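You operate a simulated robot arm through the tools that you are given. There is no shell and no other tool. Be economical: measure what you need, move in short steps, check, and stop when the job is done.

The job below is to be done with a simulated two-armed robot. You get a single attempt, and the scene is never put back.

## Task
Hold the teal box on the long table steady with one hand and press the white button to switch it on with the other.
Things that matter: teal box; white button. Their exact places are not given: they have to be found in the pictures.

Only the result counts: the job must be done as asked and must still hold three seconds after the hand-in. Knocking over, shifting, dropping, spilling or breaking anything else fails it.

## Robot
Two 6-joint arms with two-finger parallel grippers on one trunk, on a base that drives. Base frame: it is fixed to the floor where the robot stands at the start and does not move with it; the origin is under the middle of the robot, x ahead of it, y to its left, z up. Units: mm, degrees, N and s.
The left shoulder is at the start at [60, 187, 1022], the right one opposite. With the tool pointing down near the work surface each hand reaches from about 260 to 620 mm from the robot's upright axis, wherever it stands, measured 20 degrees to its own side. Places, roughly: white button [500, 100, 900]. Payload 1.57 kg a hand.
Tool frame (each hand has its own): the origin (TCP) lies between the finger pads and is the grasp point; the fingertips stand 30 mm ahead of it; z points along the fingers, y is the line along which they close. The gripper opens to 110 mm. The fingers are 24 mm wide and 12 mm thick; the gripper's body (48 by 112 mm) begins 78 mm behind the TCP.
Orientation is told as [roll, pitch, yaw] about the base's x, y, z axes, in that order, counted from this pose: with the fingers straight down and closing along the base's y, the tool's x points along the base's -x, its y along +y and its z along -z.

## Interface
- The arms move only by the tool nudge_tool. It takes "left_deltas", "right_deltas" or both (then of equal length, played together; a hand with none holds still); each is one flat list of numbers, 7 for each row, row after row: the shift along the tool's x, y, z in mm, then the turn, a rotation vector about the tool's x, y, z in rad, then the opening, from 0 (shut) to 1 (fully open). In form: [x, y, z, wx, wy, wz, grip, x, y, z, wx, wy, wz, grip, ...]. A call has 1 to 20 rows; each row shifts and turns the commanded pose from where the row before left it, along the tool's axes as they then stand. A row lasts 0.2 s, in which the tool goes at most 50 mm and 8.6 degrees; a call with a longer step from one row to the next is refused whole, and so is a gripper value outside its range. A pose out of reach is approached as far as the arm can. The call stops where the force on the tool passes 40 N (or 10 N more than at its start, if that is more) or the arm is blocked; 0.2 s more then pass. Each finger travels about 153 mm/s and halts on what it meets, pressing with about 43 N; the grip force reading is that of the motor and also rises with nothing between the fingers. The clock runs only during rows and for 0.2 s after the last one: add rows that do not move to give the fingers time. The reply holds the time, the measured pose of the TCP, the force on the tool along the base axes, the opening and the grip force, in the units named above and with some noise, with the torque about the TCP (base axes, N m) and any sound that the robot's microphone picked up, and new pictures: "pictures" is both (left out), scene, wrist or none (wrist: the cameras of the hands that moved).
- Cameras (640 x 400 px; columns grow to the right, rows downward): "scene" is now at [10.3, 18.4, 1558.2]; the picture's right is [0.26, -0.97, 0.00], its down [-0.78, -0.21, -0.59] and it looks along [0.57, 0.15, -0.81] (base axes); focal length 272 px, centre (320, 200). "left" rides on the left gripper at [70, -16, -141] in its tool frame; the picture's right is [0.23, 0.97, 0.00], its down [-0.86, 0.20, -0.48] and it looks along [-0.47, 0.11, 0.88] (tool axes); focal length 222 px, centre (320, 200). "right" rides on the right gripper at [70, 16, -141] in its tool frame; the picture's right is [-0.23, 0.97, 0.00], its down [-0.86, -0.20, -0.48] and it looks along [-0.47, -0.11, 0.88] (tool axes); focal length 222 px, centre (320, 200).
- slide_trunk(by): slides the trunk up (or, below 0, down) by that many mm; the arms and the scene camera ride with it, the base frame stays. It gives what a move gives, with no picture.
- drive_base(legs): drives the robot by 1 to 6 legs, each [ahead, left, turn to the left] in mm, mm and degrees, along the robot's own axes; the way and the turn of a leg run together, so that a leg with both is an arc; at most 1500 mm and 180 degrees a leg. The arms and the cameras ride along, it lands a little off, and it stops where it bumps. It gives what a move gives, and a new picture of the scene camera.
- pan_tilt(pan, tilt): turns the head with the scene camera to pan (to the left, within 86 degrees either way) and tilt (down, from -29 to 69), counted from straight ahead of the robot. It gives what a move gives, and a new picture of the scene camera.
- point_at(camera, pixels): for up to 12 pixels [column, row] of the newest picture of that camera ("zoom" is the newest enlarged one), the place [x, y, z] in the base frame of the surface seen there, good to about 2 mm. It takes no simulated time.
- enlarge(camera, box): a new picture of the part [left, top, right, bottom] of that camera's present view, enlarged. It takes no simulated time.
- sign_off(): hands the job in; it is judged then, once.

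Go step by step. Measure first, check grasps and placings, and put right what went wrong. The budget is 80 turns and 260 pictures, counting those below and the enlarged ones. Unless the task says otherwise, let go and move clear before handing in, and close with one line.

The tools are called after "Call:" as a command line: name --argument value ..., lists and objects as JSON in quotes. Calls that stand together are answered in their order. nudge_tool: Moves the arms, as the interface text tells. Its arguments: {"type":"object","properties":{"left_deltas":{"type":"array"},"right_deltas":{"type":"array"},"pictures":{"type":"string","enum":["both","scene","wrist","none"]}},"required":[]} The other tools are called the same way: slide_trunk (by) slides the trunk up or down; drive_base (legs) drives the base; pan_tilt (pan, tilt) turns the head that bears the scene camera; point_at (camera, pixels) gives the place of the surface under pixels of a picture; enlarge (camera, box) takes an enlarged picture of a part of a camera's view; sign_off () hands the job in.

At the start:

```text
t: 0.0
left_position: [407.5, 229.8, 1029.8]
left_orientation: [0.1, 0.0, 0.0]
left_wrist_force: [0.6, 0.3, 0.9]
left_ft_torque: [0.01, -0.04, 0.03]
left_width: 110.2
left_finger_force: 0.1
right_position: [450.1, -109.3, 1001.7]
right_orientation: [0.0, -0.1, 0.0]
right_wrist_force: [-0.2, -0.4, 0.2]
right_ft_torque: [-0.03, -0.01, 0.0]
right_width: 110.0
right_finger_force: 0.0
trunk travel left (down, up): [-650.0, 340.0]
robot x, y, heading: [-2.3, 0.9, 0.0]
head pan, tilt: [14.9, 54.1]
```

scene: 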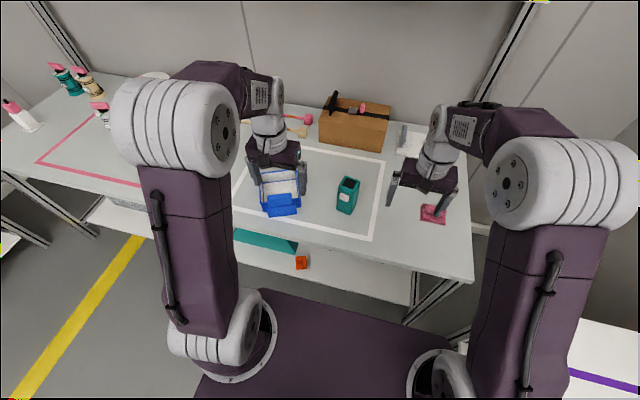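
right: 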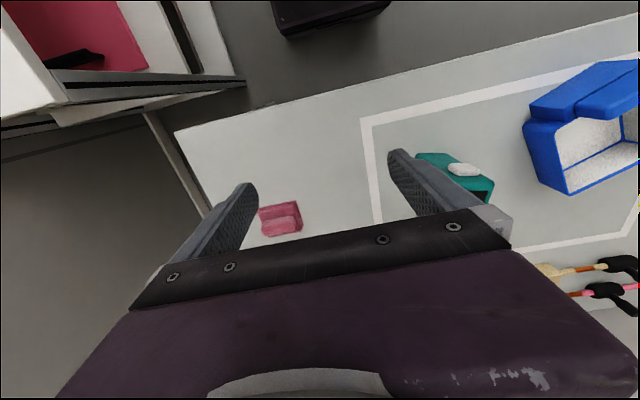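
left: 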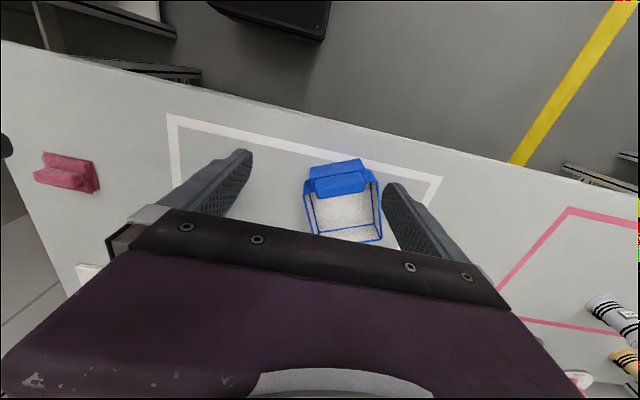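

The teal box stands at about scene (347,195), with a white patch on its near face at (344,197). I'll enlarge it and measure.

Call:
enlarge --camera "scene" --box '[300, 160, 396, 220]'

Call:
enlarge --camera "right" --box '[380, 120, 540, 220]'

Call:
point_at --camera "scene" --pixels '[[344, 197], [341, 178], [358, 182], [337, 208], [350, 214], [348, 181], [340, 190], [352, 196], [357, 205]]'

```text
6.67 times, centred on (348, 190) of scene
```

zoom: 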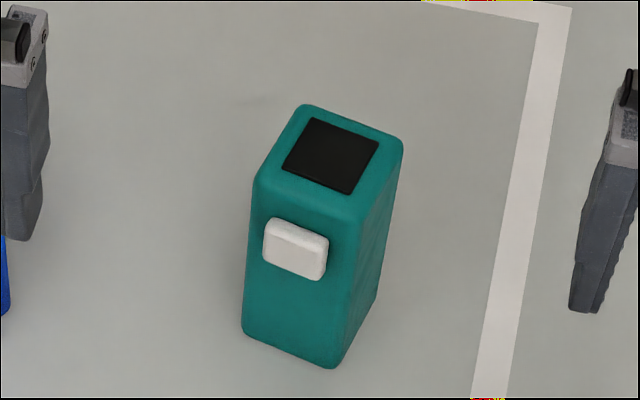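

```text
4.00 times, centred on (460, 170) of right
```

zoom: 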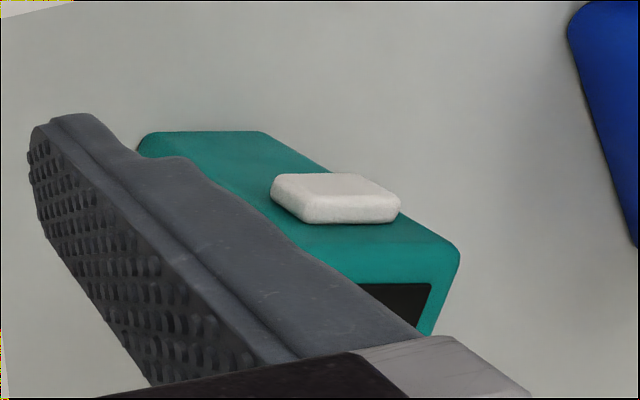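

```text
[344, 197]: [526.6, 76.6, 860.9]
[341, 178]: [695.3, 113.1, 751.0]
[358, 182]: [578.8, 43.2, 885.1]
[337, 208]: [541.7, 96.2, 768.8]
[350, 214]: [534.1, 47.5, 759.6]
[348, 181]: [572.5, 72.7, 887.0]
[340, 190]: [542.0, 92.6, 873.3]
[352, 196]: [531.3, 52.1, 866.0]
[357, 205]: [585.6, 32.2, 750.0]
```

The box is a post about 135 mm tall and the button is on its front face at about [527,77,861]. I'll measure the top corners, the face and the button more finely.

Call:
point_at --camera "scene" --pixels '[[346.2, 176.6], [359.1, 181.2], [353.5, 191], [339.4, 186.5], [344.4, 198], [340.5, 196], [348, 200], [347, 212.8], [337.5, 206], [341, 206], [348, 207], [354.5, 205]]'

Call:
enlarge --camera "scene" --box '[220, 80, 480, 242]'

```text
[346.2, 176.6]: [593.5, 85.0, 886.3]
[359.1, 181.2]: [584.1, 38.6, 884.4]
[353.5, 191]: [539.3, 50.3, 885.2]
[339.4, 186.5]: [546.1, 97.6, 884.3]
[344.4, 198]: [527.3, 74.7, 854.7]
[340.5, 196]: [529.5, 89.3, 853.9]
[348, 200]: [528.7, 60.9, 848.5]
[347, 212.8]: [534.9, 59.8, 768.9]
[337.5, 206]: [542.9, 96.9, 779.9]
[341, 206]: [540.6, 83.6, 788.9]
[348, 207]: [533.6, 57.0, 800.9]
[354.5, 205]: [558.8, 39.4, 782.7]
```

```text
2.46 times, centred on (350, 161) of scene
```

zoom: 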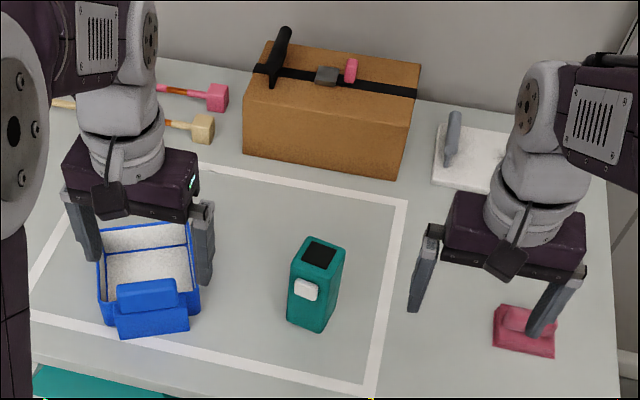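

The box is about 54 mm square, 135 mm tall, centred near [566,68] and yawed about -12°. The button faces the robot at about [527,75,854]. The right hand will grip the box's sides from above, tilted 20° forward. The left hand, shut and pointing nearly level, will press. I'll turn both hands first and measure the blue tray for clearance.

Call:
point_at --camera "scene" --pixels '[[270, 212], [296, 212], [296, 196], [283, 198], [298, 206], [380, 240]]'

Call:
nudge_tool --left_deltas '[0, 0, 0, 0, 0, 0.105, 0.5, 0, 0, 0, 0, 0, 0.105, 0, 0, 0, 0, 0, -0.1358, 0, 0, 0, 0, 0, 0, -0.1358, 0, 0, 0, 0, 0, 0, -0.1358, 0, 0, 0, 0, 0, 0, -0.1358, 0, 0, 0, 0, 0, 0, -0.1358, 0, 0, 0, 0, 0, 0, -0.1358, 0, 0, 0, 0, 0, 0, -0.1358, 0, 0, 0, 0, 0, 0, -0.1358, 0, 0, 0, 0, 0, 0, -0.1358, 0, 0]' --right_deltas '[0, 0, 0, 0, 0, 0.105, 1, 0, 0, 0, 0, 0, 0.105, 1, 0, 0, 0, 0, -0.1164, 0, 1, 0, 0, 0, 0, -0.1164, 0, 1, 0, 0, 0, 0, -0.1164, 0, 1, 0, 0, 0, 0, 0, 0, 1, 0, 0, 0, 0, 0, 0, 1, 0, 0, 0, 0, 0, 0, 1, 0, 0, 0, 0, 0, 0, 1, 0, 0, 0, 0, 0, 0, 1, 0, 0, 0, 0, 0, 0, 1]'

```text
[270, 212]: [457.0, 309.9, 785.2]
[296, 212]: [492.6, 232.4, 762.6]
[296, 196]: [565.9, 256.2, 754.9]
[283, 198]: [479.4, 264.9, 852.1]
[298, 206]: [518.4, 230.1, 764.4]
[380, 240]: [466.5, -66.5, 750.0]
```

```text
t: 2.4
left_position: [466.7, 265.0, 1043.3]
left_orientation: [-0.1, -70.0, -11.8]
left_wrist_force: [0.1, -0.1, -1.0]
left_ft_torque: [-0.01, 0.02, 0.0]
left_width: 0.0
left_finger_force: 20.9
left hand out of reach, approached as far as the arm can: row 8, 9, 10, 11
right_position: [450.7, -106.8, 1002.1]
right_orientation: [0.0, -19.9, -12.1]
right_wrist_force: [-0.2, 0.3, 0.0]
right_ft_torque: [-0.03, 0.02, 0.04]
right_width: 110.1
right_finger_force: 0.0
trunk travel left (down, up): [-650.0, 340.0]
robot x, y, heading: [-0.6, -0.5, -0.1]
head pan, tilt: [14.9, 54.1]
```

scene: 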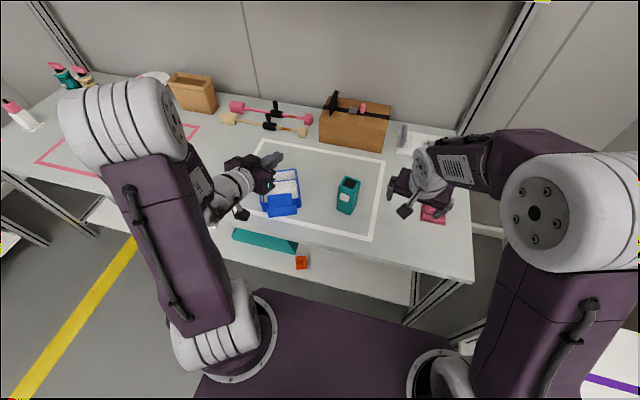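
right: 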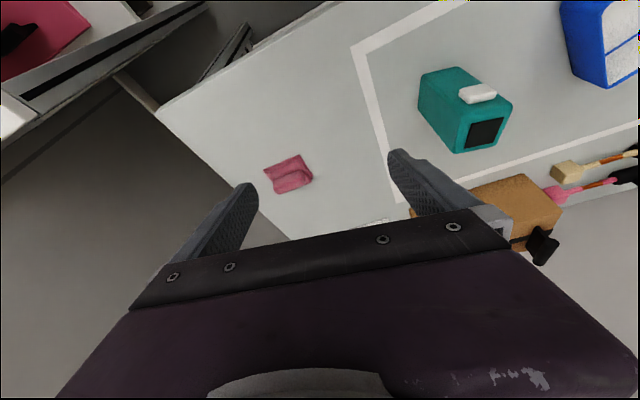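
left: 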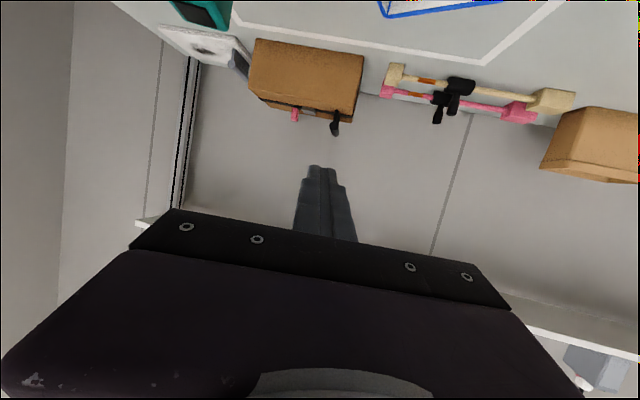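

The left hand reached the turn but hit its inner reach limit, ending at [467,265,1043]. I'll move it right to y≈88 at height, then down part of the way.

Call:
nudge_tool --left_deltas '[-2.1, -28.8, 5.8, 0, 0, 0, 0, -2.1, -28.8, 5.8, 0, 0, 0, 0, -2.1, -28.8, 5.8, 0, 0, 0, 0, -2.1, -28.8, 5.8, 0, 0, 0, 0, -2.1, -28.8, 5.8, 0, 0, 0, 0, -2.1, -28.8, 5.8, 0, 0, 0, 0, 29.6, 0, 10.8, 0, 0, 0, 0, 29.6, 0, 10.8, 0, 0, 0, 0, 29.6, 0, 10.8, 0, 0, 0, 0]'

```text
t: 4.4
left_position: [499.5, 139.2, 1071.9]
left_orientation: [-6.5, -69.2, -5.8]
left_wrist_force: [0.3, 1.2, 0.7]
left_ft_torque: [-0.01, -0.01, 0.04]
left_width: 0.0
left_finger_force: 21.4
left hand out of reach, approached as far as the arm can: row 1, 2, 3, 4, 5, 6, 7, 8, 9
right_position: [451.2, -108.5, 1002.7]
right_orientation: [0.0, -20.0, -12.0]
right_wrist_force: [-0.3, 0.4, -0.2]
right_ft_torque: [0.0, -0.02, -0.04]
right_width: 110.1
right_finger_force: 0.1
trunk travel left (down, up): [-650.0, 340.0]
robot x, y, heading: [-0.6, -3.4, 0.1]
head pan, tilt: [14.9, 54.1]
```

scene: 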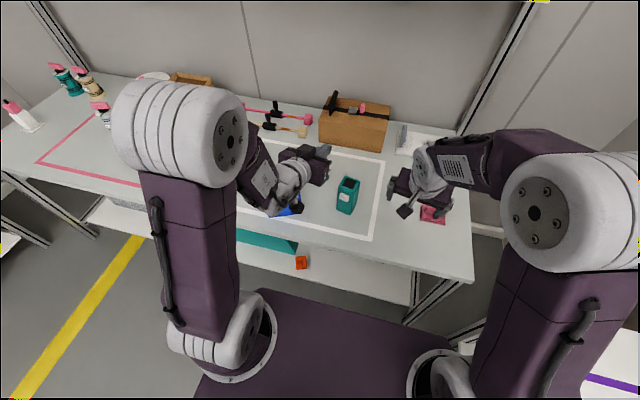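
left: 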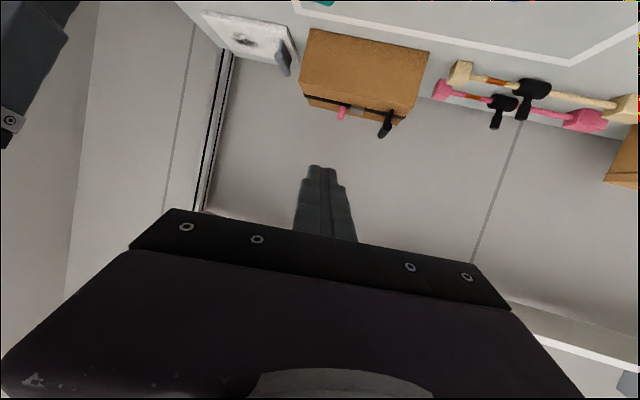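

The level hand is too close to its shoulder, which is an inner reach limit. Raising the trunk a little should help the left hand. To keep both arms apart, the right hand will come from the right side and grip the box's front and back faces below the button. I'll raise the trunk and measure the pink object near (433,214).

Call:
slide_trunk --by 80

Call:
nudge_tool --right_deltas '[0, 0, 0, 0, 0.1164, 0, 1, 0, 0, 0, 0, 0.1164, 0, 1, 0, 0, 0, 0, 0.1164, 0, 1, 0, 0, 0, 0, 0, 0.1428, 1, 0, 0, 0, 0, 0, 0.1428, 1, 0, 0, 0, 0, 0, 0.1428, 1, 0, 0, 0, 0, 0, 0.1428, 1, 0, 0, 0, 0, 0, 0.1428, 1, 0, 0, 0, 0, 0, 0.1428, 1, 0, 0, 0, 0, 0, 0.1428, 1, 0, 0, 0, 0, 0, 0.1428, 1, 0, 0, 0, 0, 0, 0.1428, 1, 0, 0, 0, 0, 0, 0.1428, 1, 0, 0, 0, 0, 0, 0.1428, 1]'

```text
t: 5.6
left_position: [499.6, 139.2, 1151.8]
left_orientation: [-6.4, -69.2, -5.9]
left_wrist_force: [-0.1, -0.3, -0.3]
left_ft_torque: [-0.01, 0.0, -0.01]
left_width: 0.0
left_finger_force: 20.7
right_position: [450.1, -107.8, 1082.6]
right_orientation: [0.0, -20.0, -12.0]
right_wrist_force: [0.0, -0.3, -0.4]
right_ft_torque: [0.0, 0.01, -0.03]
right_width: 110.0
right_finger_force: 0.0
trunk travel left (down, up): [-730.0, 260.0]
robot x, y, heading: [0.5, 2.2, 0.3]
head pan, tilt: [14.9, 54.1]
```

```text
t: 8.6
left_position: [499.1, 139.9, 1151.6]
left_orientation: [-6.5, -69.1, -5.9]
left_wrist_force: [0.1, -0.6, -0.3]
left_ft_torque: [0.02, 0.0, -0.03]
left_width: 0.0
left_finger_force: 21.2
right_position: [452.0, -108.0, 1082.0]
right_orientation: [0.1, 0.1, -102.2]
right_wrist_force: [-0.3, -0.9, 0.2]
right_ft_torque: [-0.01, -0.01, -0.03]
right_width: 110.1
right_finger_force: 0.1
trunk travel left (down, up): [-730.0, 260.0]
robot x, y, heading: [2.1, -2.0, 0.1]
head pan, tilt: [14.9, 54.1]
```

scene: 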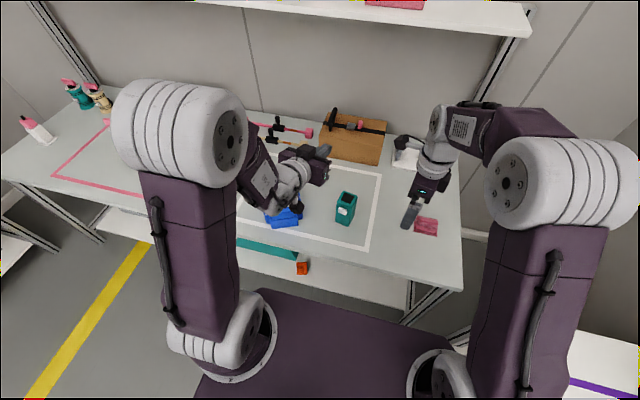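
right: 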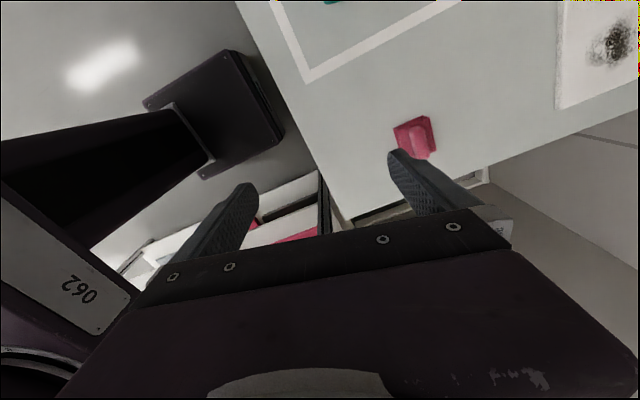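

The right hand turned freely. Next I'll tilt it 60° so the fingers point left and down, and measure the pink object.

Call:
point_at --camera "scene" --pixels '[[418, 220], [434, 222], [425, 227], [426, 234]]'

Call:
nudge_tool --right_deltas '[0, 0, 0, 0, 0.1309, 0, 1, 0, 0, 0, 0, 0.1309, 0, 1, 0, 0, 0, 0, 0.1309, 0, 1, 0, 0, 0, 0, 0.1309, 0, 1, 0, 0, 0, 0, 0.1309, 0, 1, 0, 0, 0, 0, 0.1309, 0, 1, 0, 0, 0, 0, 0.1309, 0, 1, 0, 0, 0, 0, 0.1309, 0, 1]'

```text
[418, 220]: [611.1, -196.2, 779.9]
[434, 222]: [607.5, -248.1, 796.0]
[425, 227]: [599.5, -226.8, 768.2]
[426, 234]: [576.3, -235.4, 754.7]
```

```text
t: 10.4
left_position: [498.6, 139.0, 1151.4]
left_orientation: [-6.4, -69.1, -6.1]
left_wrist_force: [0.0, -0.3, -0.1]
left_ft_torque: [0.01, -0.01, 0.02]
left_width: 0.2
left_finger_force: 21.5
right_position: [451.2, -108.9, 1083.7]
right_orientation: [0.1, 60.2, -102.1]
right_wrist_force: [0.4, -0.5, -0.1]
right_ft_torque: [0.03, 0.03, -0.02]
right_width: 110.0
right_finger_force: 0.0
trunk travel left (down, up): [-730.0, 260.0]
robot x, y, heading: [2.5, 1.4, -0.2]
head pan, tilt: [14.9, 54.1]
```

scene: 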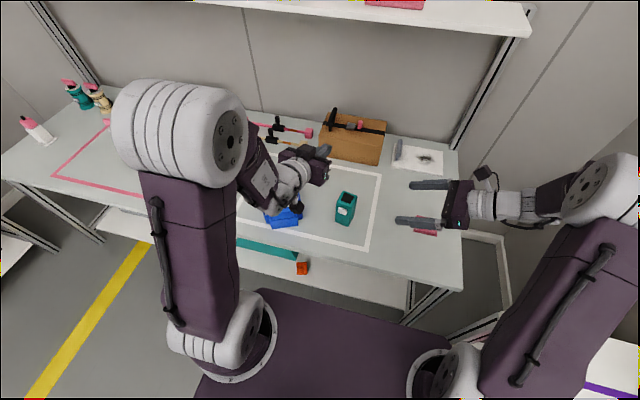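
right: 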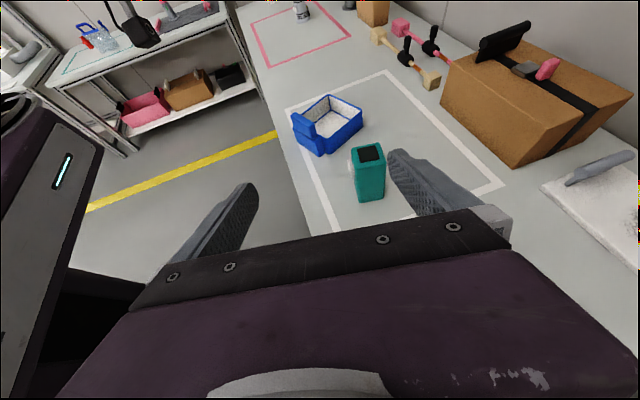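

The right hand now points left at a 30° decline, and the box is visible in its wrist view at (369,172). I'll move it to a pre-grasp in line with the box, about 120 mm back.

Call:
nudge_tool --right_deltas '[-19, 9.4, 23.1, 0, 0, 0, 1, -19, 9.4, 23.1, 0, 0, 0, 1, -19, 9.4, 23.1, 0, 0, 0, 1, -19, 9.4, 23.1, 0, 0, 0, 1, -19, 9.4, 23.1, 0, 0, 0, 1, -19, 9.4, 23.1, 0, 0, 0, 1, -19, 9.4, 23.1, 0, 0, 0, 1, -19, 9.4, 23.1, 0, 0, 0, 1]'

```text
t: 12.2
left_position: [500.2, 139.0, 1150.4]
left_orientation: [-6.5, -69.1, -6.0]
left_wrist_force: [0.2, -0.2, -0.3]
left_ft_torque: [0.0, -0.03, 0.0]
left_width: 0.1
left_finger_force: 21.3
right_position: [540.1, -40.4, 857.2]
right_orientation: [0.1, 60.0, -101.9]
right_wrist_force: [-0.4, 0.3, -0.7]
right_ft_torque: [0.02, -0.02, -0.01]
right_width: 109.8
right_finger_force: 0.0
trunk travel left (down, up): [-730.0, 260.0]
robot x, y, heading: [-1.5, -1.2, 0.0]
head pan, tilt: [14.9, 54.1]
```

scene: 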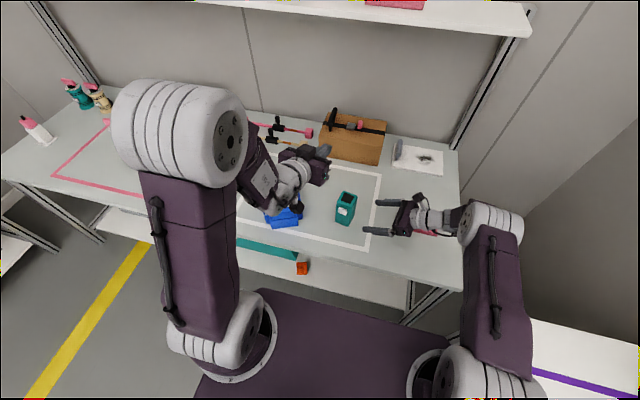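
right: 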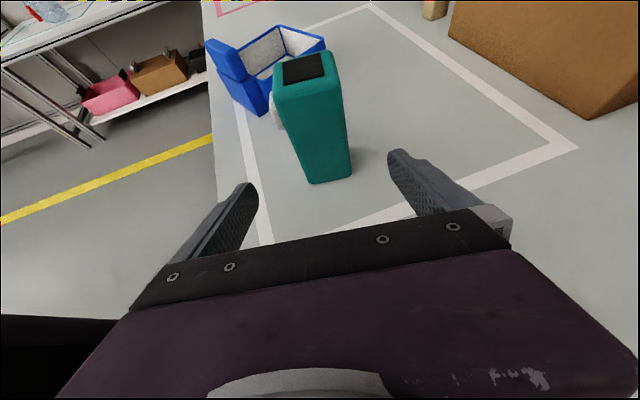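

The hand is aligned with the box between the fingers. Before advancing I'll measure the box through the right camera.

Call:
point_at --camera "right" --pixels '[[310, 165], [298, 130], [330, 130], [345, 160], [345, 170], [285, 105], [338, 75], [275, 112], [330, 58], [278, 70]]'

```text
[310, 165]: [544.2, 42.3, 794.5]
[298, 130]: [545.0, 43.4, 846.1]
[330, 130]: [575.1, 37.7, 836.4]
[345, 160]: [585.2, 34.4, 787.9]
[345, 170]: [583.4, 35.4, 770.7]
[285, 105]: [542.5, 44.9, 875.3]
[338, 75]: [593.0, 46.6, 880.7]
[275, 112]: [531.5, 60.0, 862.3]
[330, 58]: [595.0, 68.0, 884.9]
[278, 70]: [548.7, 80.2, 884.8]
```

Measurements agree: right face at y'≈156, centre f≈540. I'll advance 118 mm along the fingers, shifting 3 mm.

Call:
nudge_tool --right_deltas '[0, 1, 19.7, 0, 0, 0, 1, 0, 1, 19.7, 0, 0, 0, 1, 0, 1, 19.7, 0, 0, 0, 1, 0, 0, 19.7, 0, 0, 0, 1, 0, 0, 19.7, 0, 0, 0, 1, 0, 0, 19.7, 0, 0, 0, 1]'

```text
t: 13.6
left_position: [499.6, 139.0, 1151.3]
left_orientation: [-6.6, -69.3, -5.8]
left_wrist_force: [-0.7, 0.3, 0.3]
left_ft_torque: [0.0, -0.03, 0.01]
left_width: 0.0
left_finger_force: 21.3
right_position: [564.2, 58.5, 801.9]
right_orientation: [0.0, 60.0, -102.2]
right_wrist_force: [-0.2, 0.0, 0.3]
right_ft_torque: [-0.02, -0.01, 0.01]
right_width: 109.9
right_finger_force: 0.0
trunk travel left (down, up): [-730.0, 260.0]
robot x, y, heading: [-0.3, -0.3, 0.1]
head pan, tilt: [14.9, 54.1]
```

scene: 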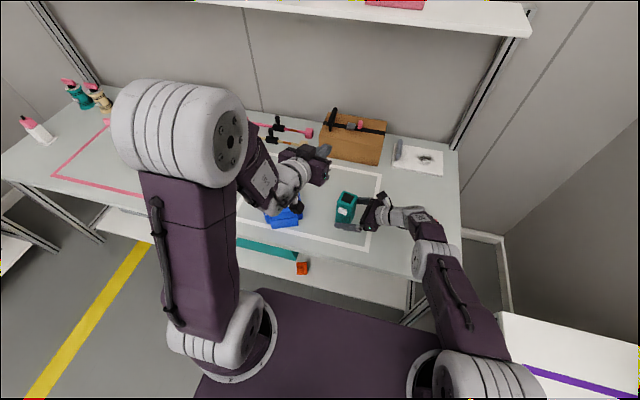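
right: 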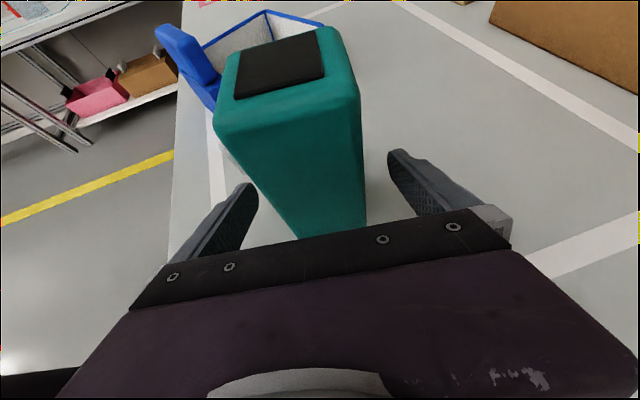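

The box sits between the fingers, centred at f≈539.6. I'll close gradually.

Call:
nudge_tool --right_deltas '[0, 0, 0, 0, 0, 0, 0.8, 0, 0, 0, 0, 0, 0, 0.65, 0, 0, 0, 0, 0, 0, 0.58, 0, 0, 0, 0, 0, 0, 0.54, 0, 0, 0, 0, 0, 0, 0.5, 0, 0, 0, 0, 0, 0, 0.46, 0, 0, 0, 0, 0, 0, 0.4, 0, 0, 0, 0, 0, 0, 0.3, 0, 0, 0, 0, 0, 0, 0.3]'

```text
t: 15.6
left_position: [500.1, 139.3, 1151.5]
left_orientation: [-6.5, -69.2, -6.0]
left_wrist_force: [0.3, 0.4, -1.0]
left_ft_torque: [-0.02, -0.03, 0.01]
left_width: 0.0
left_finger_force: 21.2
right_position: [564.7, 58.3, 801.6]
right_orientation: [0.0, 59.9, -102.1]
right_wrist_force: [0.3, 0.3, 1.0]
right_ft_torque: [0.08, 0.06, -0.02]
right_width: 59.6
right_finger_force: 43.2
trunk travel left (down, up): [-730.0, 260.0]
robot x, y, heading: [1.9, 0.7, 0.0]
head pan, tilt: [14.9, 54.1]
```

scene: 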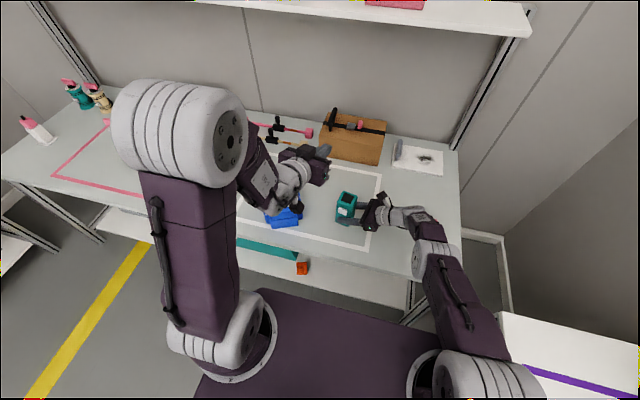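
right: 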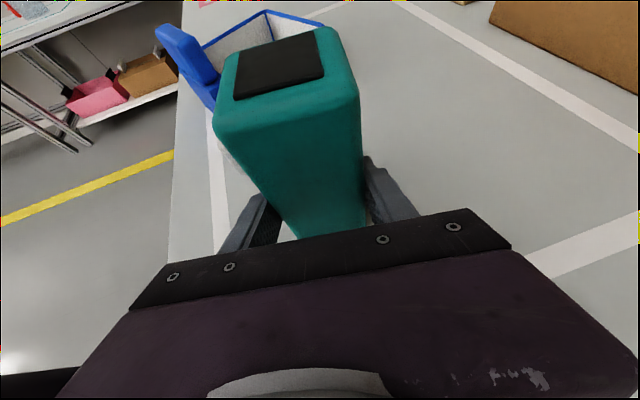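

The box is gripped at 59.6 mm with 43 N. Now I'll tilt the left hand back to 50° from vertical and see where it settles.

Call:
nudge_tool --left_deltas '[0, 0, 0, 0, 0.116, 0, 0, 0, 0, 0, 0, 0.116, 0, 0, 0, 0, 0, 0, 0.117, 0, 0]' --pictures "scene"

```text
t: 16.4
left_position: [499.6, 137.8, 1151.5]
left_orientation: [-3.4, -49.3, -9.4]
left_wrist_force: [0.2, -0.5, -0.9]
left_ft_torque: [-0.03, 0.0, -0.01]
left_width: 0.0
left_finger_force: 20.9
right_position: [565.3, 57.3, 800.1]
right_orientation: [-0.1, 60.0, -102.0]
right_wrist_force: [-0.1, 0.3, 1.0]
right_ft_torque: [0.04, 0.06, 0.04]
right_width: 59.3
right_finger_force: 43.0
trunk travel left (down, up): [-730.0, 260.0]
robot x, y, heading: [1.3, -0.6, 0.0]
head pan, tilt: [14.9, 54.1]
```

scene: 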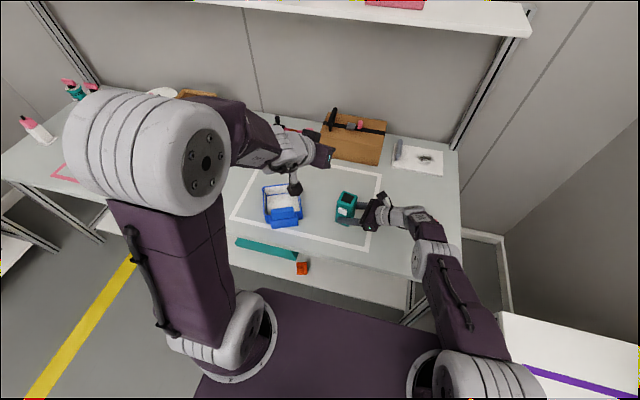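

The hand moved freely this time, so steps start from the measured pose. I'll move it three quarters of the way toward the pre-press spot.

Call:
nudge_tool --left_deltas '[19.4, -4.7, 14, 0, 0, 0, 0, 19.4, -4.7, 14, 0, 0, 0, 0, 19.4, -4.7, 14, 0, 0, 0, 0, 19.4, -4.7, 14, 0, 0, 0, 0, 19.4, -4.7, 14, 0, 0, 0, 0, 19.4, -4.7, 14, 0, 0, 0, 0, 19.4, -4.7, 14, 0, 0, 0, 0, 19.4, -4.7, 14, 0, 0, 0, 0, 19.4, -4.7, 14, 0, 0, 0, 0]'

```text
t: 18.4
left_position: [516.5, 132.5, 984.5]
left_orientation: [-5.7, -48.6, -8.0]
left_wrist_force: [0.4, 0.0, 1.0]
left_ft_torque: [-0.01, 0.01, 0.0]
left_width: 0.0
left_finger_force: 21.4
left hand out of reach, approached as far as the arm can: row 4, 5, 6, 7, 8, 9
right_position: [563.6, 58.0, 801.4]
right_orientation: [0.0, 60.0, -102.0]
right_wrist_force: [0.6, 0.9, 1.0]
right_ft_torque: [0.06, 0.07, 0.02]
right_width: 59.8
right_finger_force: 42.2
trunk travel left (down, up): [-730.0, 260.0]
robot x, y, heading: [2.1, 3.0, 0.1]
head pan, tilt: [14.9, 54.1]
```

scene: 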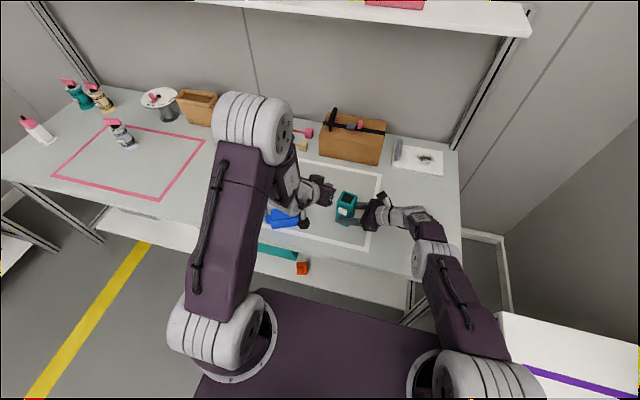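
left: 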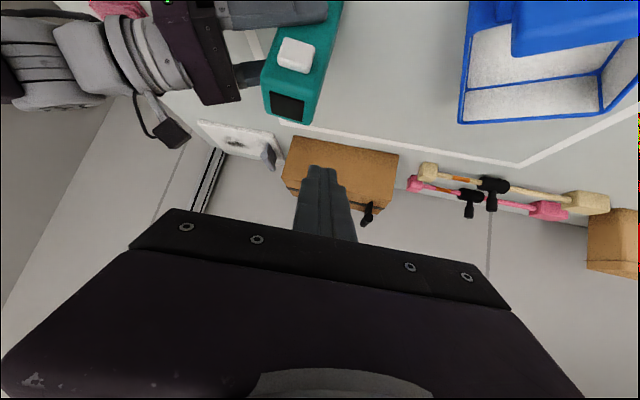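

The left wrist can't bend this far when low, so a steeper press is needed. The right hand is out of the way, so the left can press with its fingertip edge tilted only about 25° forward. I'll reduce the tilt.

Call:
nudge_tool --left_deltas '[0, 0, 0, 0, 0.137, 0, 0, 0, 0, 0, 0, 0.137, 0, 0, 0, 0, 0, 0, 0.137, 0, 0]' --pictures "none"

```text
t: 19.2
left_position: [513.3, 123.9, 984.1]
left_orientation: [-4.7, -30.3, -10.6]
left_wrist_force: [0.3, -0.9, -0.2]
left_ft_torque: [0.02, 0.01, 0.0]
left_width: 0.0
left_finger_force: 21.9
left hand out of reach, approached as far as the arm can: row 3
right_position: [565.0, 57.2, 800.0]
right_orientation: [0.1, 60.0, -102.1]
right_wrist_force: [0.5, -0.8, 0.4]
right_ft_torque: [0.03, 0.1, 0.02]
right_width: 59.6
right_finger_force: 42.3
trunk travel left (down, up): [-730.0, 260.0]
robot x, y, heading: [1.9, -2.0, 0.0]
head pan, tilt: [14.9, 54.1]
```

The left arm still reports a reach limit, which is odd at this tilt. I'll look at its posture.

Call:
pan_tilt --pan 20 --tilt 50

```text
t: 19.8
left_position: [513.3, 123.9, 984.4]
left_orientation: [-4.6, -30.3, -10.7]
left_wrist_force: [-0.5, 0.6, -0.2]
left_ft_torque: [-0.01, -0.02, 0.0]
left_width: 0.0
left_finger_force: 21.3
right_position: [563.7, 58.2, 800.8]
right_orientation: [0.0, 60.0, -102.0]
right_wrist_force: [0.0, -0.9, 1.1]
right_ft_torque: [0.03, 0.04, -0.01]
right_width: 59.7
right_finger_force: 43.3
trunk travel left (down, up): [-730.0, 260.0]
robot x, y, heading: [-1.6, 4.4, 0.1]
head pan, tilt: [20.0, 50.0]
```

scene: 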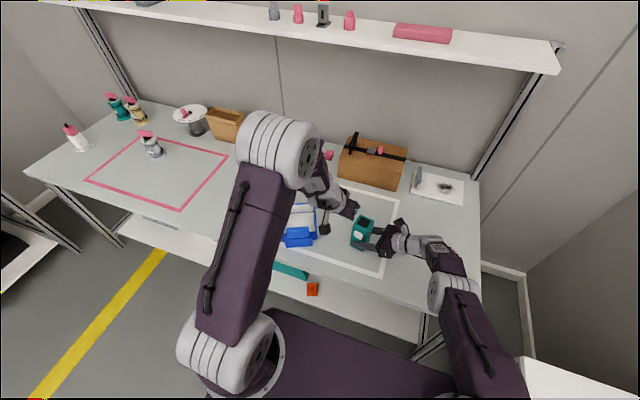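

The elbow has swung forward into an awkward posture. I'll lift the left hand back and left, and return it to tool-down to unwind.

Call:
nudge_tool --left_deltas '[5.5, 12.5, -20.5, 0, 0, 0, 0, 5.5, 12.5, -20.5, 0, 0, 0, 0, 5.5, 12.5, -20.5, 0, 0, 0, 0, 5.5, 12.5, -20.5, 0, 0, 0, 0, 0, 0, 0, 0, 0.132, 0, 0, 0, 0, 0, 0, 0.132, 0, 0, 0, 0, 0, 0, 0.132, 0, 0, 0, 0, 0, 0, 0.132, 0, 0]' --pictures "scene"

```text
t: 21.6
left_position: [469.7, 185.5, 1038.6]
left_orientation: [-4.9, -3.5, -13.2]
left_wrist_force: [-0.4, 0.5, -1.4]
left_ft_torque: [-0.01, -0.01, 0.02]
left_width: 0.0
left_finger_force: 21.2
left hand out of reach, approached as far as the arm can: row 5
right_position: [565.0, 57.8, 800.4]
right_orientation: [0.0, 60.0, -102.0]
right_wrist_force: [-0.3, 0.6, 1.3]
right_ft_torque: [0.02, 0.06, 0.0]
right_width: 59.5
right_finger_force: 42.9
trunk travel left (down, up): [-730.0, 260.0]
robot x, y, heading: [-3.7, 0.6, 0.1]
head pan, tilt: [20.0, 50.0]
```

scene: 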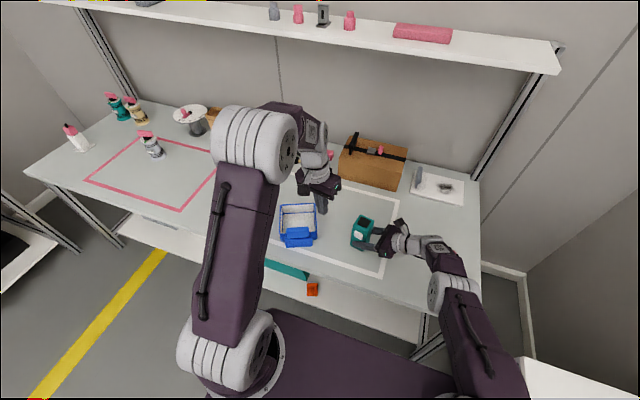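

The hand is now pointing down with a 5° residual roll. I'll remove the roll, tilt to 20°, and shift sideways into line with the button while staying high.

Call:
nudge_tool --left_deltas '[0, 0, 0, -0.085, 0, 0, 0, 0, 0, 0, 0, -0.144, 0, 0, 0, 0, 0, 0, -0.144, 0, 0, 0, -19, 0, 0, 0, 0, 0, 0, -19, 0, 0, 0, 0, 0, 0, -19, 0, 0, 0, 0, 0, 0, -19, 0, 0, 0, 0, 0, 0, -20, 0, 0, 0, 0, 0]'

```text
t: 23.4
left_position: [446.5, 91.3, 1040.9]
left_orientation: [-0.1, -20.1, -13.1]
left_wrist_force: [0.2, 0.3, 0.2]
left_ft_torque: [-0.04, 0.03, 0.02]
left_width: 0.0
left_finger_force: 20.9
right_position: [565.5, 58.1, 800.3]
right_orientation: [0.0, 60.0, -102.0]
right_wrist_force: [-0.3, -0.7, 0.8]
right_ft_torque: [-0.1, 0.06, -0.01]
right_width: 59.7
right_finger_force: 42.3
trunk travel left (down, up): [-730.0, 260.0]
robot x, y, heading: [0.5, 0.0, -0.0]
head pan, tilt: [20.0, 50.0]
```

scene: 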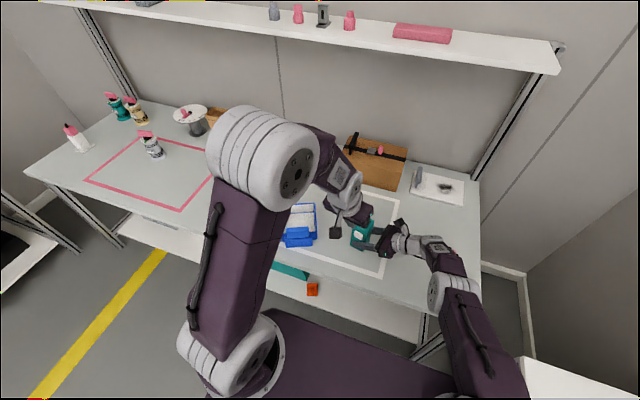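
left: 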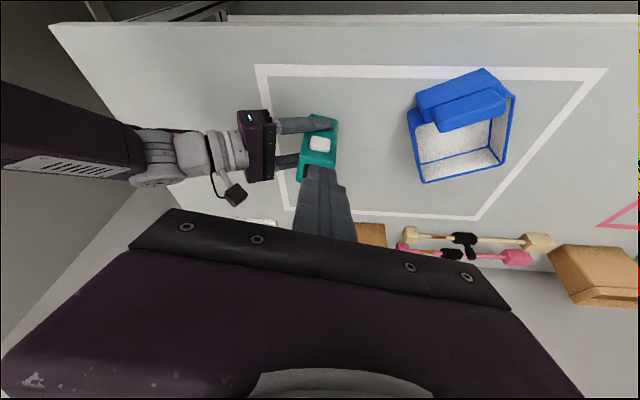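

Now the left hand is in line (y'≈182) with no reach warnings. The button shows at (320,144) in the left view, so I'll re-measure it.

Call:
point_at --camera "left" --pixels '[[320, 144], [312, 143], [329, 145], [320, 138], [319, 150], [320, 126], [335, 128]]'

Call:
enlarge --camera "left" --box '[260, 100, 388, 180]'

```text
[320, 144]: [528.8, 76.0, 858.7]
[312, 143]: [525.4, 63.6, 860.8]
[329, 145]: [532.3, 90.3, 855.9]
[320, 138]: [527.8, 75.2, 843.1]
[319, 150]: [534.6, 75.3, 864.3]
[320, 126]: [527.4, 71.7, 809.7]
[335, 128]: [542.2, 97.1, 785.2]
```

```text
5.00 times, centred on (324, 140) of left
```

zoom: 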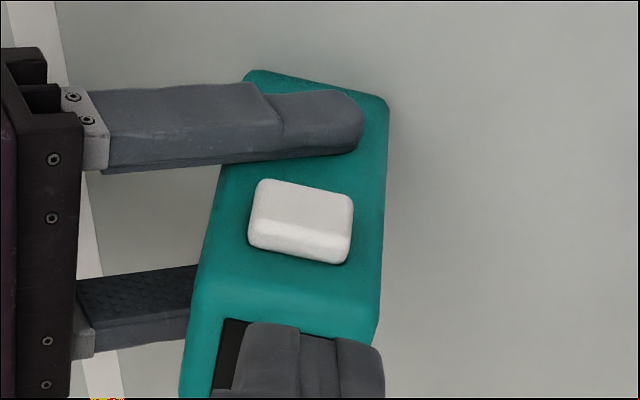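

Button centre is about [528,76,855] and clear of the right finger (top edge ≈825). I'll descend to 35 mm in front of it.

Call:
nudge_tool --left_deltas '[5.1, 0.25, 26.7, 0, 0, 0, 0, 5.1, 0.25, 26.7, 0, 0, 0, 0, 5.1, 0.25, 26.7, 0, 0, 0, 0, 5.1, 0.25, 26.7, 0, 0, 0, 0, 5.1, 0.25, 26.7, 0, 0, 0, 0, 5.1, 0.25, 26.7, 0, 0, 0, 0]'

```text
t: 24.8
left_position: [469.8, 84.4, 878.6]
left_orientation: [-0.2, -20.3, -13.2]
left_wrist_force: [-0.3, 0.0, 0.0]
left_ft_torque: [0.02, 0.01, -0.03]
left_width: 0.0
left_finger_force: 21.0
right_position: [564.6, 58.3, 801.4]
right_orientation: [0.0, 60.0, -102.0]
right_wrist_force: [0.7, 0.3, 0.7]
right_ft_torque: [0.04, 0.02, -0.02]
right_width: 59.7
right_finger_force: 43.0
trunk travel left (down, up): [-730.0, 260.0]
robot x, y, heading: [-2.3, -0.6, -0.0]
head pan, tilt: [20.0, 50.0]
```

scene: 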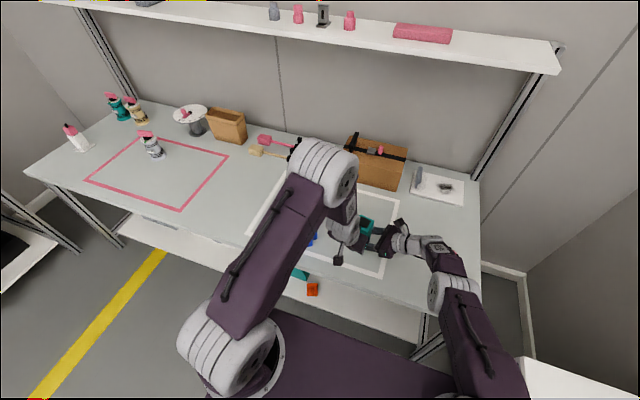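
left: 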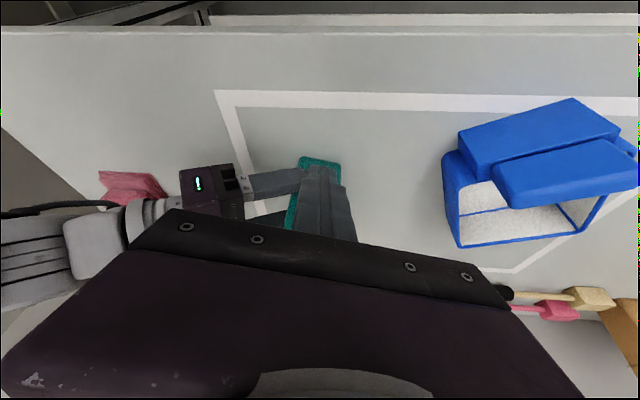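

The fingertip is about 37 mm short of the button, at the right height. I'll approach 30 mm, then press in 2 mm steps while listening and watching force.

Call:
nudge_tool --left_deltas '[-9.4, 1, 3.42, 0, 0, 0, 0, -9.4, 1, 3.42, 0, 0, 0, 0, -9.4, 1, 3.42, 0, 0, 0, 0, -1.88, 0, 0.68, 0, 0, 0, 0, -1.88, 0, 0.68, 0, 0, 0, 0, -1.88, 0, 0.68, 0, 0, 0, 0, -1.88, 0, 0.68, 0, 0, 0, 0]'

```text
t: 26.4
left_position: [510.1, 81.3, 880.0]
left_orientation: [-0.2, -20.1, -13.2]
left_wrist_force: [-1.5, -0.1, 1.0]
left_ft_torque: [0.01, 0.03, 0.0]
left_width: 0.1
left_finger_force: 21.5
right_position: [564.1, 58.4, 799.8]
right_orientation: [0.0, 59.9, -102.0]
right_wrist_force: [1.3, -0.4, 0.1]
right_ft_torque: [0.0, 0.16, -0.05]
right_width: 59.5
right_finger_force: 43.4
trunk travel left (down, up): [-730.0, 260.0]
robot x, y, heading: [1.1, 3.4, -0.3]
head pan, tilt: [20.0, 50.0]
```

scene: 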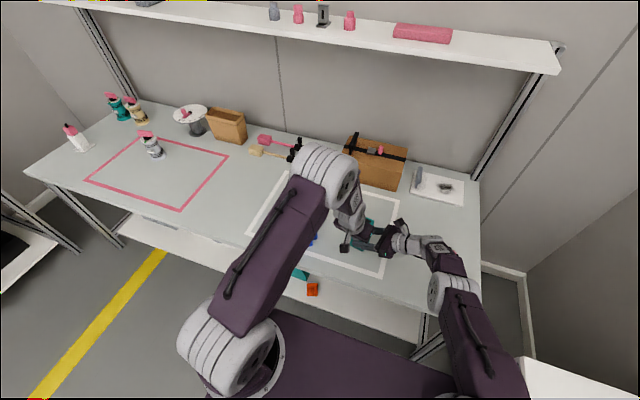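
left: 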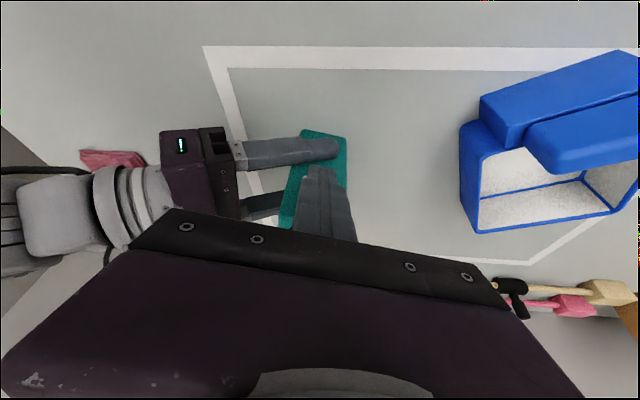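

Light contact is starting (about -1.5 N along x). I'll keep pressing.

Call:
nudge_tool --left_deltas '[-1.88, 0, 0.68, 0, 0, 0, 0, -1.88, 0, 0.68, 0, 0, 0, 0, -0.94, 0, 0.34, 0, 0, 0, 0]' --pictures "wrist"

```text
t: 27.2
left_position: [515.3, 79.9, 878.1]
left_orientation: [-0.1, -20.0, -13.3]
left_wrist_force: [-9.3, 1.1, 3.8]
left_ft_torque: [0.01, 0.15, -0.02]
left_width: 0.0
left_finger_force: 21.4
right_position: [565.3, 56.3, 800.5]
right_orientation: [0.2, 60.0, -102.0]
right_wrist_force: [7.7, -1.2, -2.1]
right_ft_torque: [0.1, 0.41, -0.1]
right_width: 59.6
right_finger_force: 43.3
trunk travel left (down, up): [-730.0, 260.0]
robot x, y, heading: [1.6, -2.5, -0.2]
head pan, tilt: [20.0, 50.0]
heard: click
```

left: 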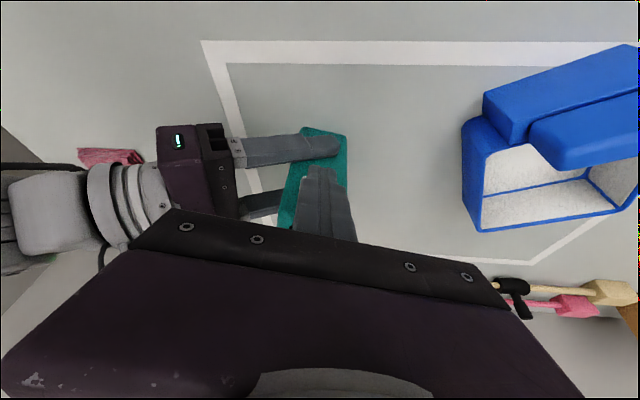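

A click was heard at about 9 N. I'll back the left hand straight off and up, and check the box's screen.

Call:
nudge_tool --left_deltas '[9.4, 0, -3.42, 0, 0, 0, 0, 14.1, 0, -5.1, 0, 0, 0, 0, 18.8, 0, -6.8, 0, 0, 0, 0, 0, 0, -25, 0, 0, 0, 0, 0, 0, -35, 0, 0, 0, 0, 0, 0, -40, 0, 0, 0, 0, 0, 0, -40, 0, 0, 0, 0]'

```text
t: 28.8
left_position: [424.5, 100.8, 1012.0]
left_orientation: [-0.1, -20.2, -13.2]
left_wrist_force: [0.1, 0.1, 0.4]
left_ft_torque: [0.01, -0.03, 0.0]
left_width: 0.0
left_finger_force: 21.3
right_position: [562.3, 57.9, 799.9]
right_orientation: [0.0, 59.9, -102.0]
right_wrist_force: [-0.4, -0.7, 0.3]
right_ft_torque: [0.05, 0.05, 0.01]
right_width: 59.5
right_finger_force: 42.9
trunk travel left (down, up): [-730.0, 260.0]
robot x, y, heading: [1.2, 3.2, 0.1]
head pan, tilt: [20.0, 50.0]
```

scene: 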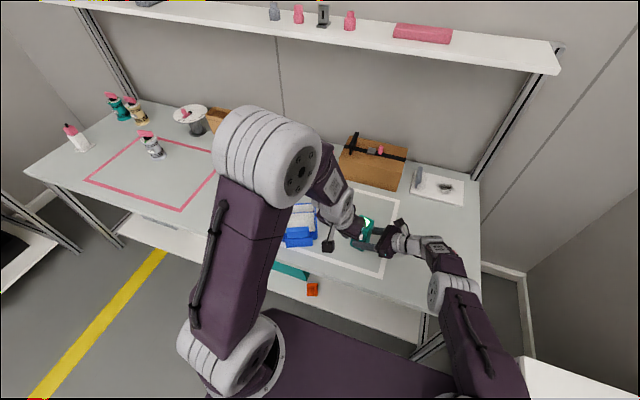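
left: 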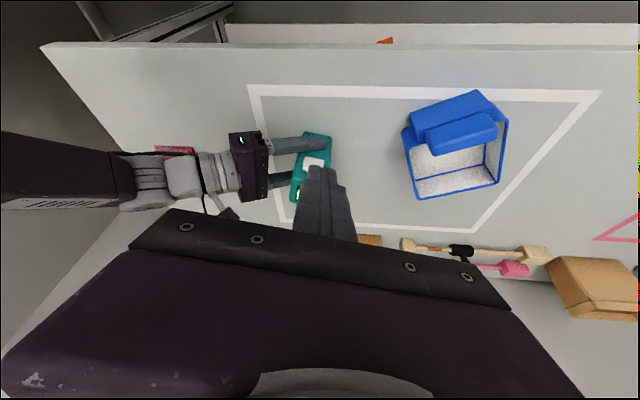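

The screen seems lit green at left-view (299,195). I'll release the right hand gently and withdraw along its fingers, while the left lifts a bit more.

Call:
nudge_tool --right_deltas '[0, 0, 0, 0, 0, 0, 0.6, 0, 0, 0, 0, 0, 0, 0.8, 0, 0, 0, 0, 0, 0, 1, 0, 0, 0, 0, 0, 0, 1, 0, 0, -20, 0, 0, 0, 1, 0, 0, -25, 0, 0, 0, 1, 0, 0, -25, 0, 0, 0, 1, 0, 0, -25, 0, 0, 0, 1, 0, 0, -30, 0, 0, 0, 1]' --left_deltas '[0, 0, 0, 0, 0, 0, 0, 0, 0, 0, 0, 0, 0, 0, 0, 0, 0, 0, 0, 0, 0, 0, 0, 0, 0, 0, 0, 0, 0, 15, -10, 0, 0, 0, 0, 0, 20, -10, 0, 0, 0, 0, 0, 20, -10, 0, 0, 0, 0, 0, 20, -10, 0, 0, 0, 0, 0, 20, -10, 0, 0, 0, 0]'

Call:
enlarge --camera "scene" --box '[290, 180, 450, 280]'

```text
t: 30.8
left_position: [430.4, 197.4, 1057.1]
left_orientation: [-0.1, -20.2, -13.2]
left_wrist_force: [0.8, 0.2, -0.2]
left_ft_torque: [-0.01, -0.05, -0.01]
left_width: 0.0
left_finger_force: 21.2
right_position: [541.3, -47.9, 861.9]
right_orientation: [0.0, 60.0, -102.1]
right_wrist_force: [-0.4, -0.1, 0.7]
right_ft_torque: [-0.02, 0.02, 0.01]
right_width: 110.1
right_finger_force: 0.1
trunk travel left (down, up): [-730.0, 260.0]
robot x, y, heading: [2.2, -1.1, 0.1]
head pan, tilt: [20.0, 50.0]
```

scene: 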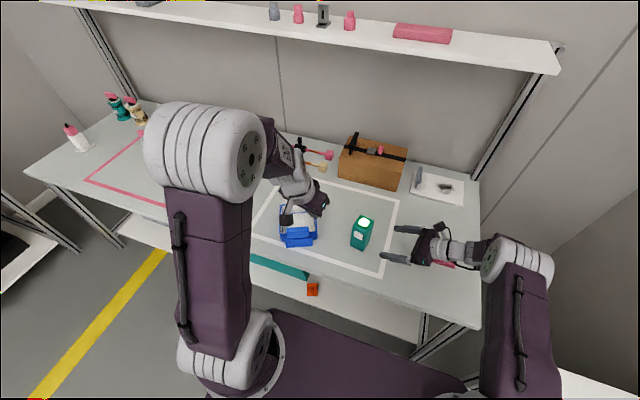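
right: 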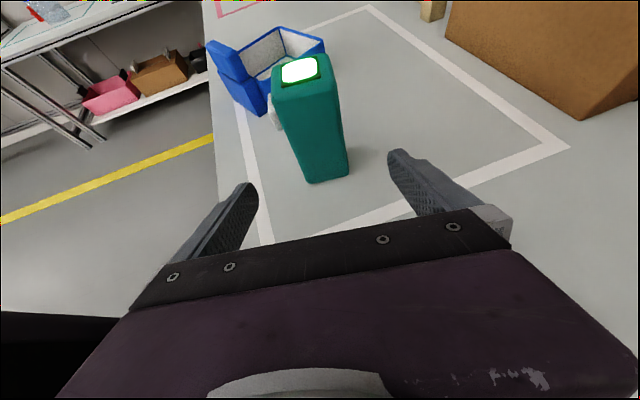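
left: 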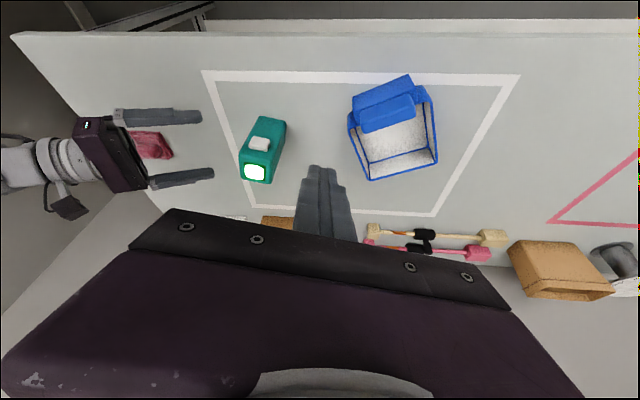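

```text
4.00 times, centred on (370, 230) of scene
```

zoom: 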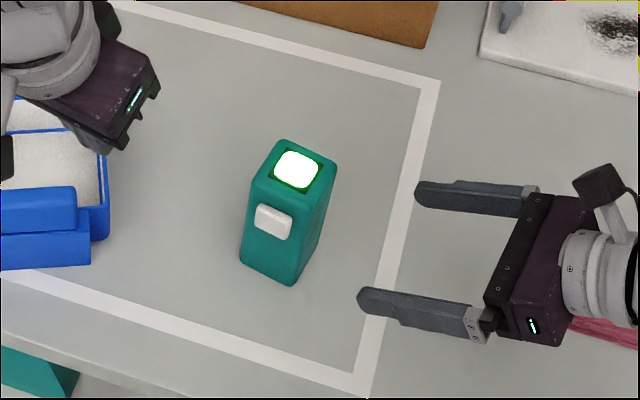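

The lamp on top of the box is lit, the box stands upright in its place, and both hands are clear, so I'm handing in.

Call:
sign_off

```text
The job is handed in.
```

The right hand held the teal box steady while the left pressed the white button; it clicked, the light on top of the box came on, and both hands were clear of it before I handed in.
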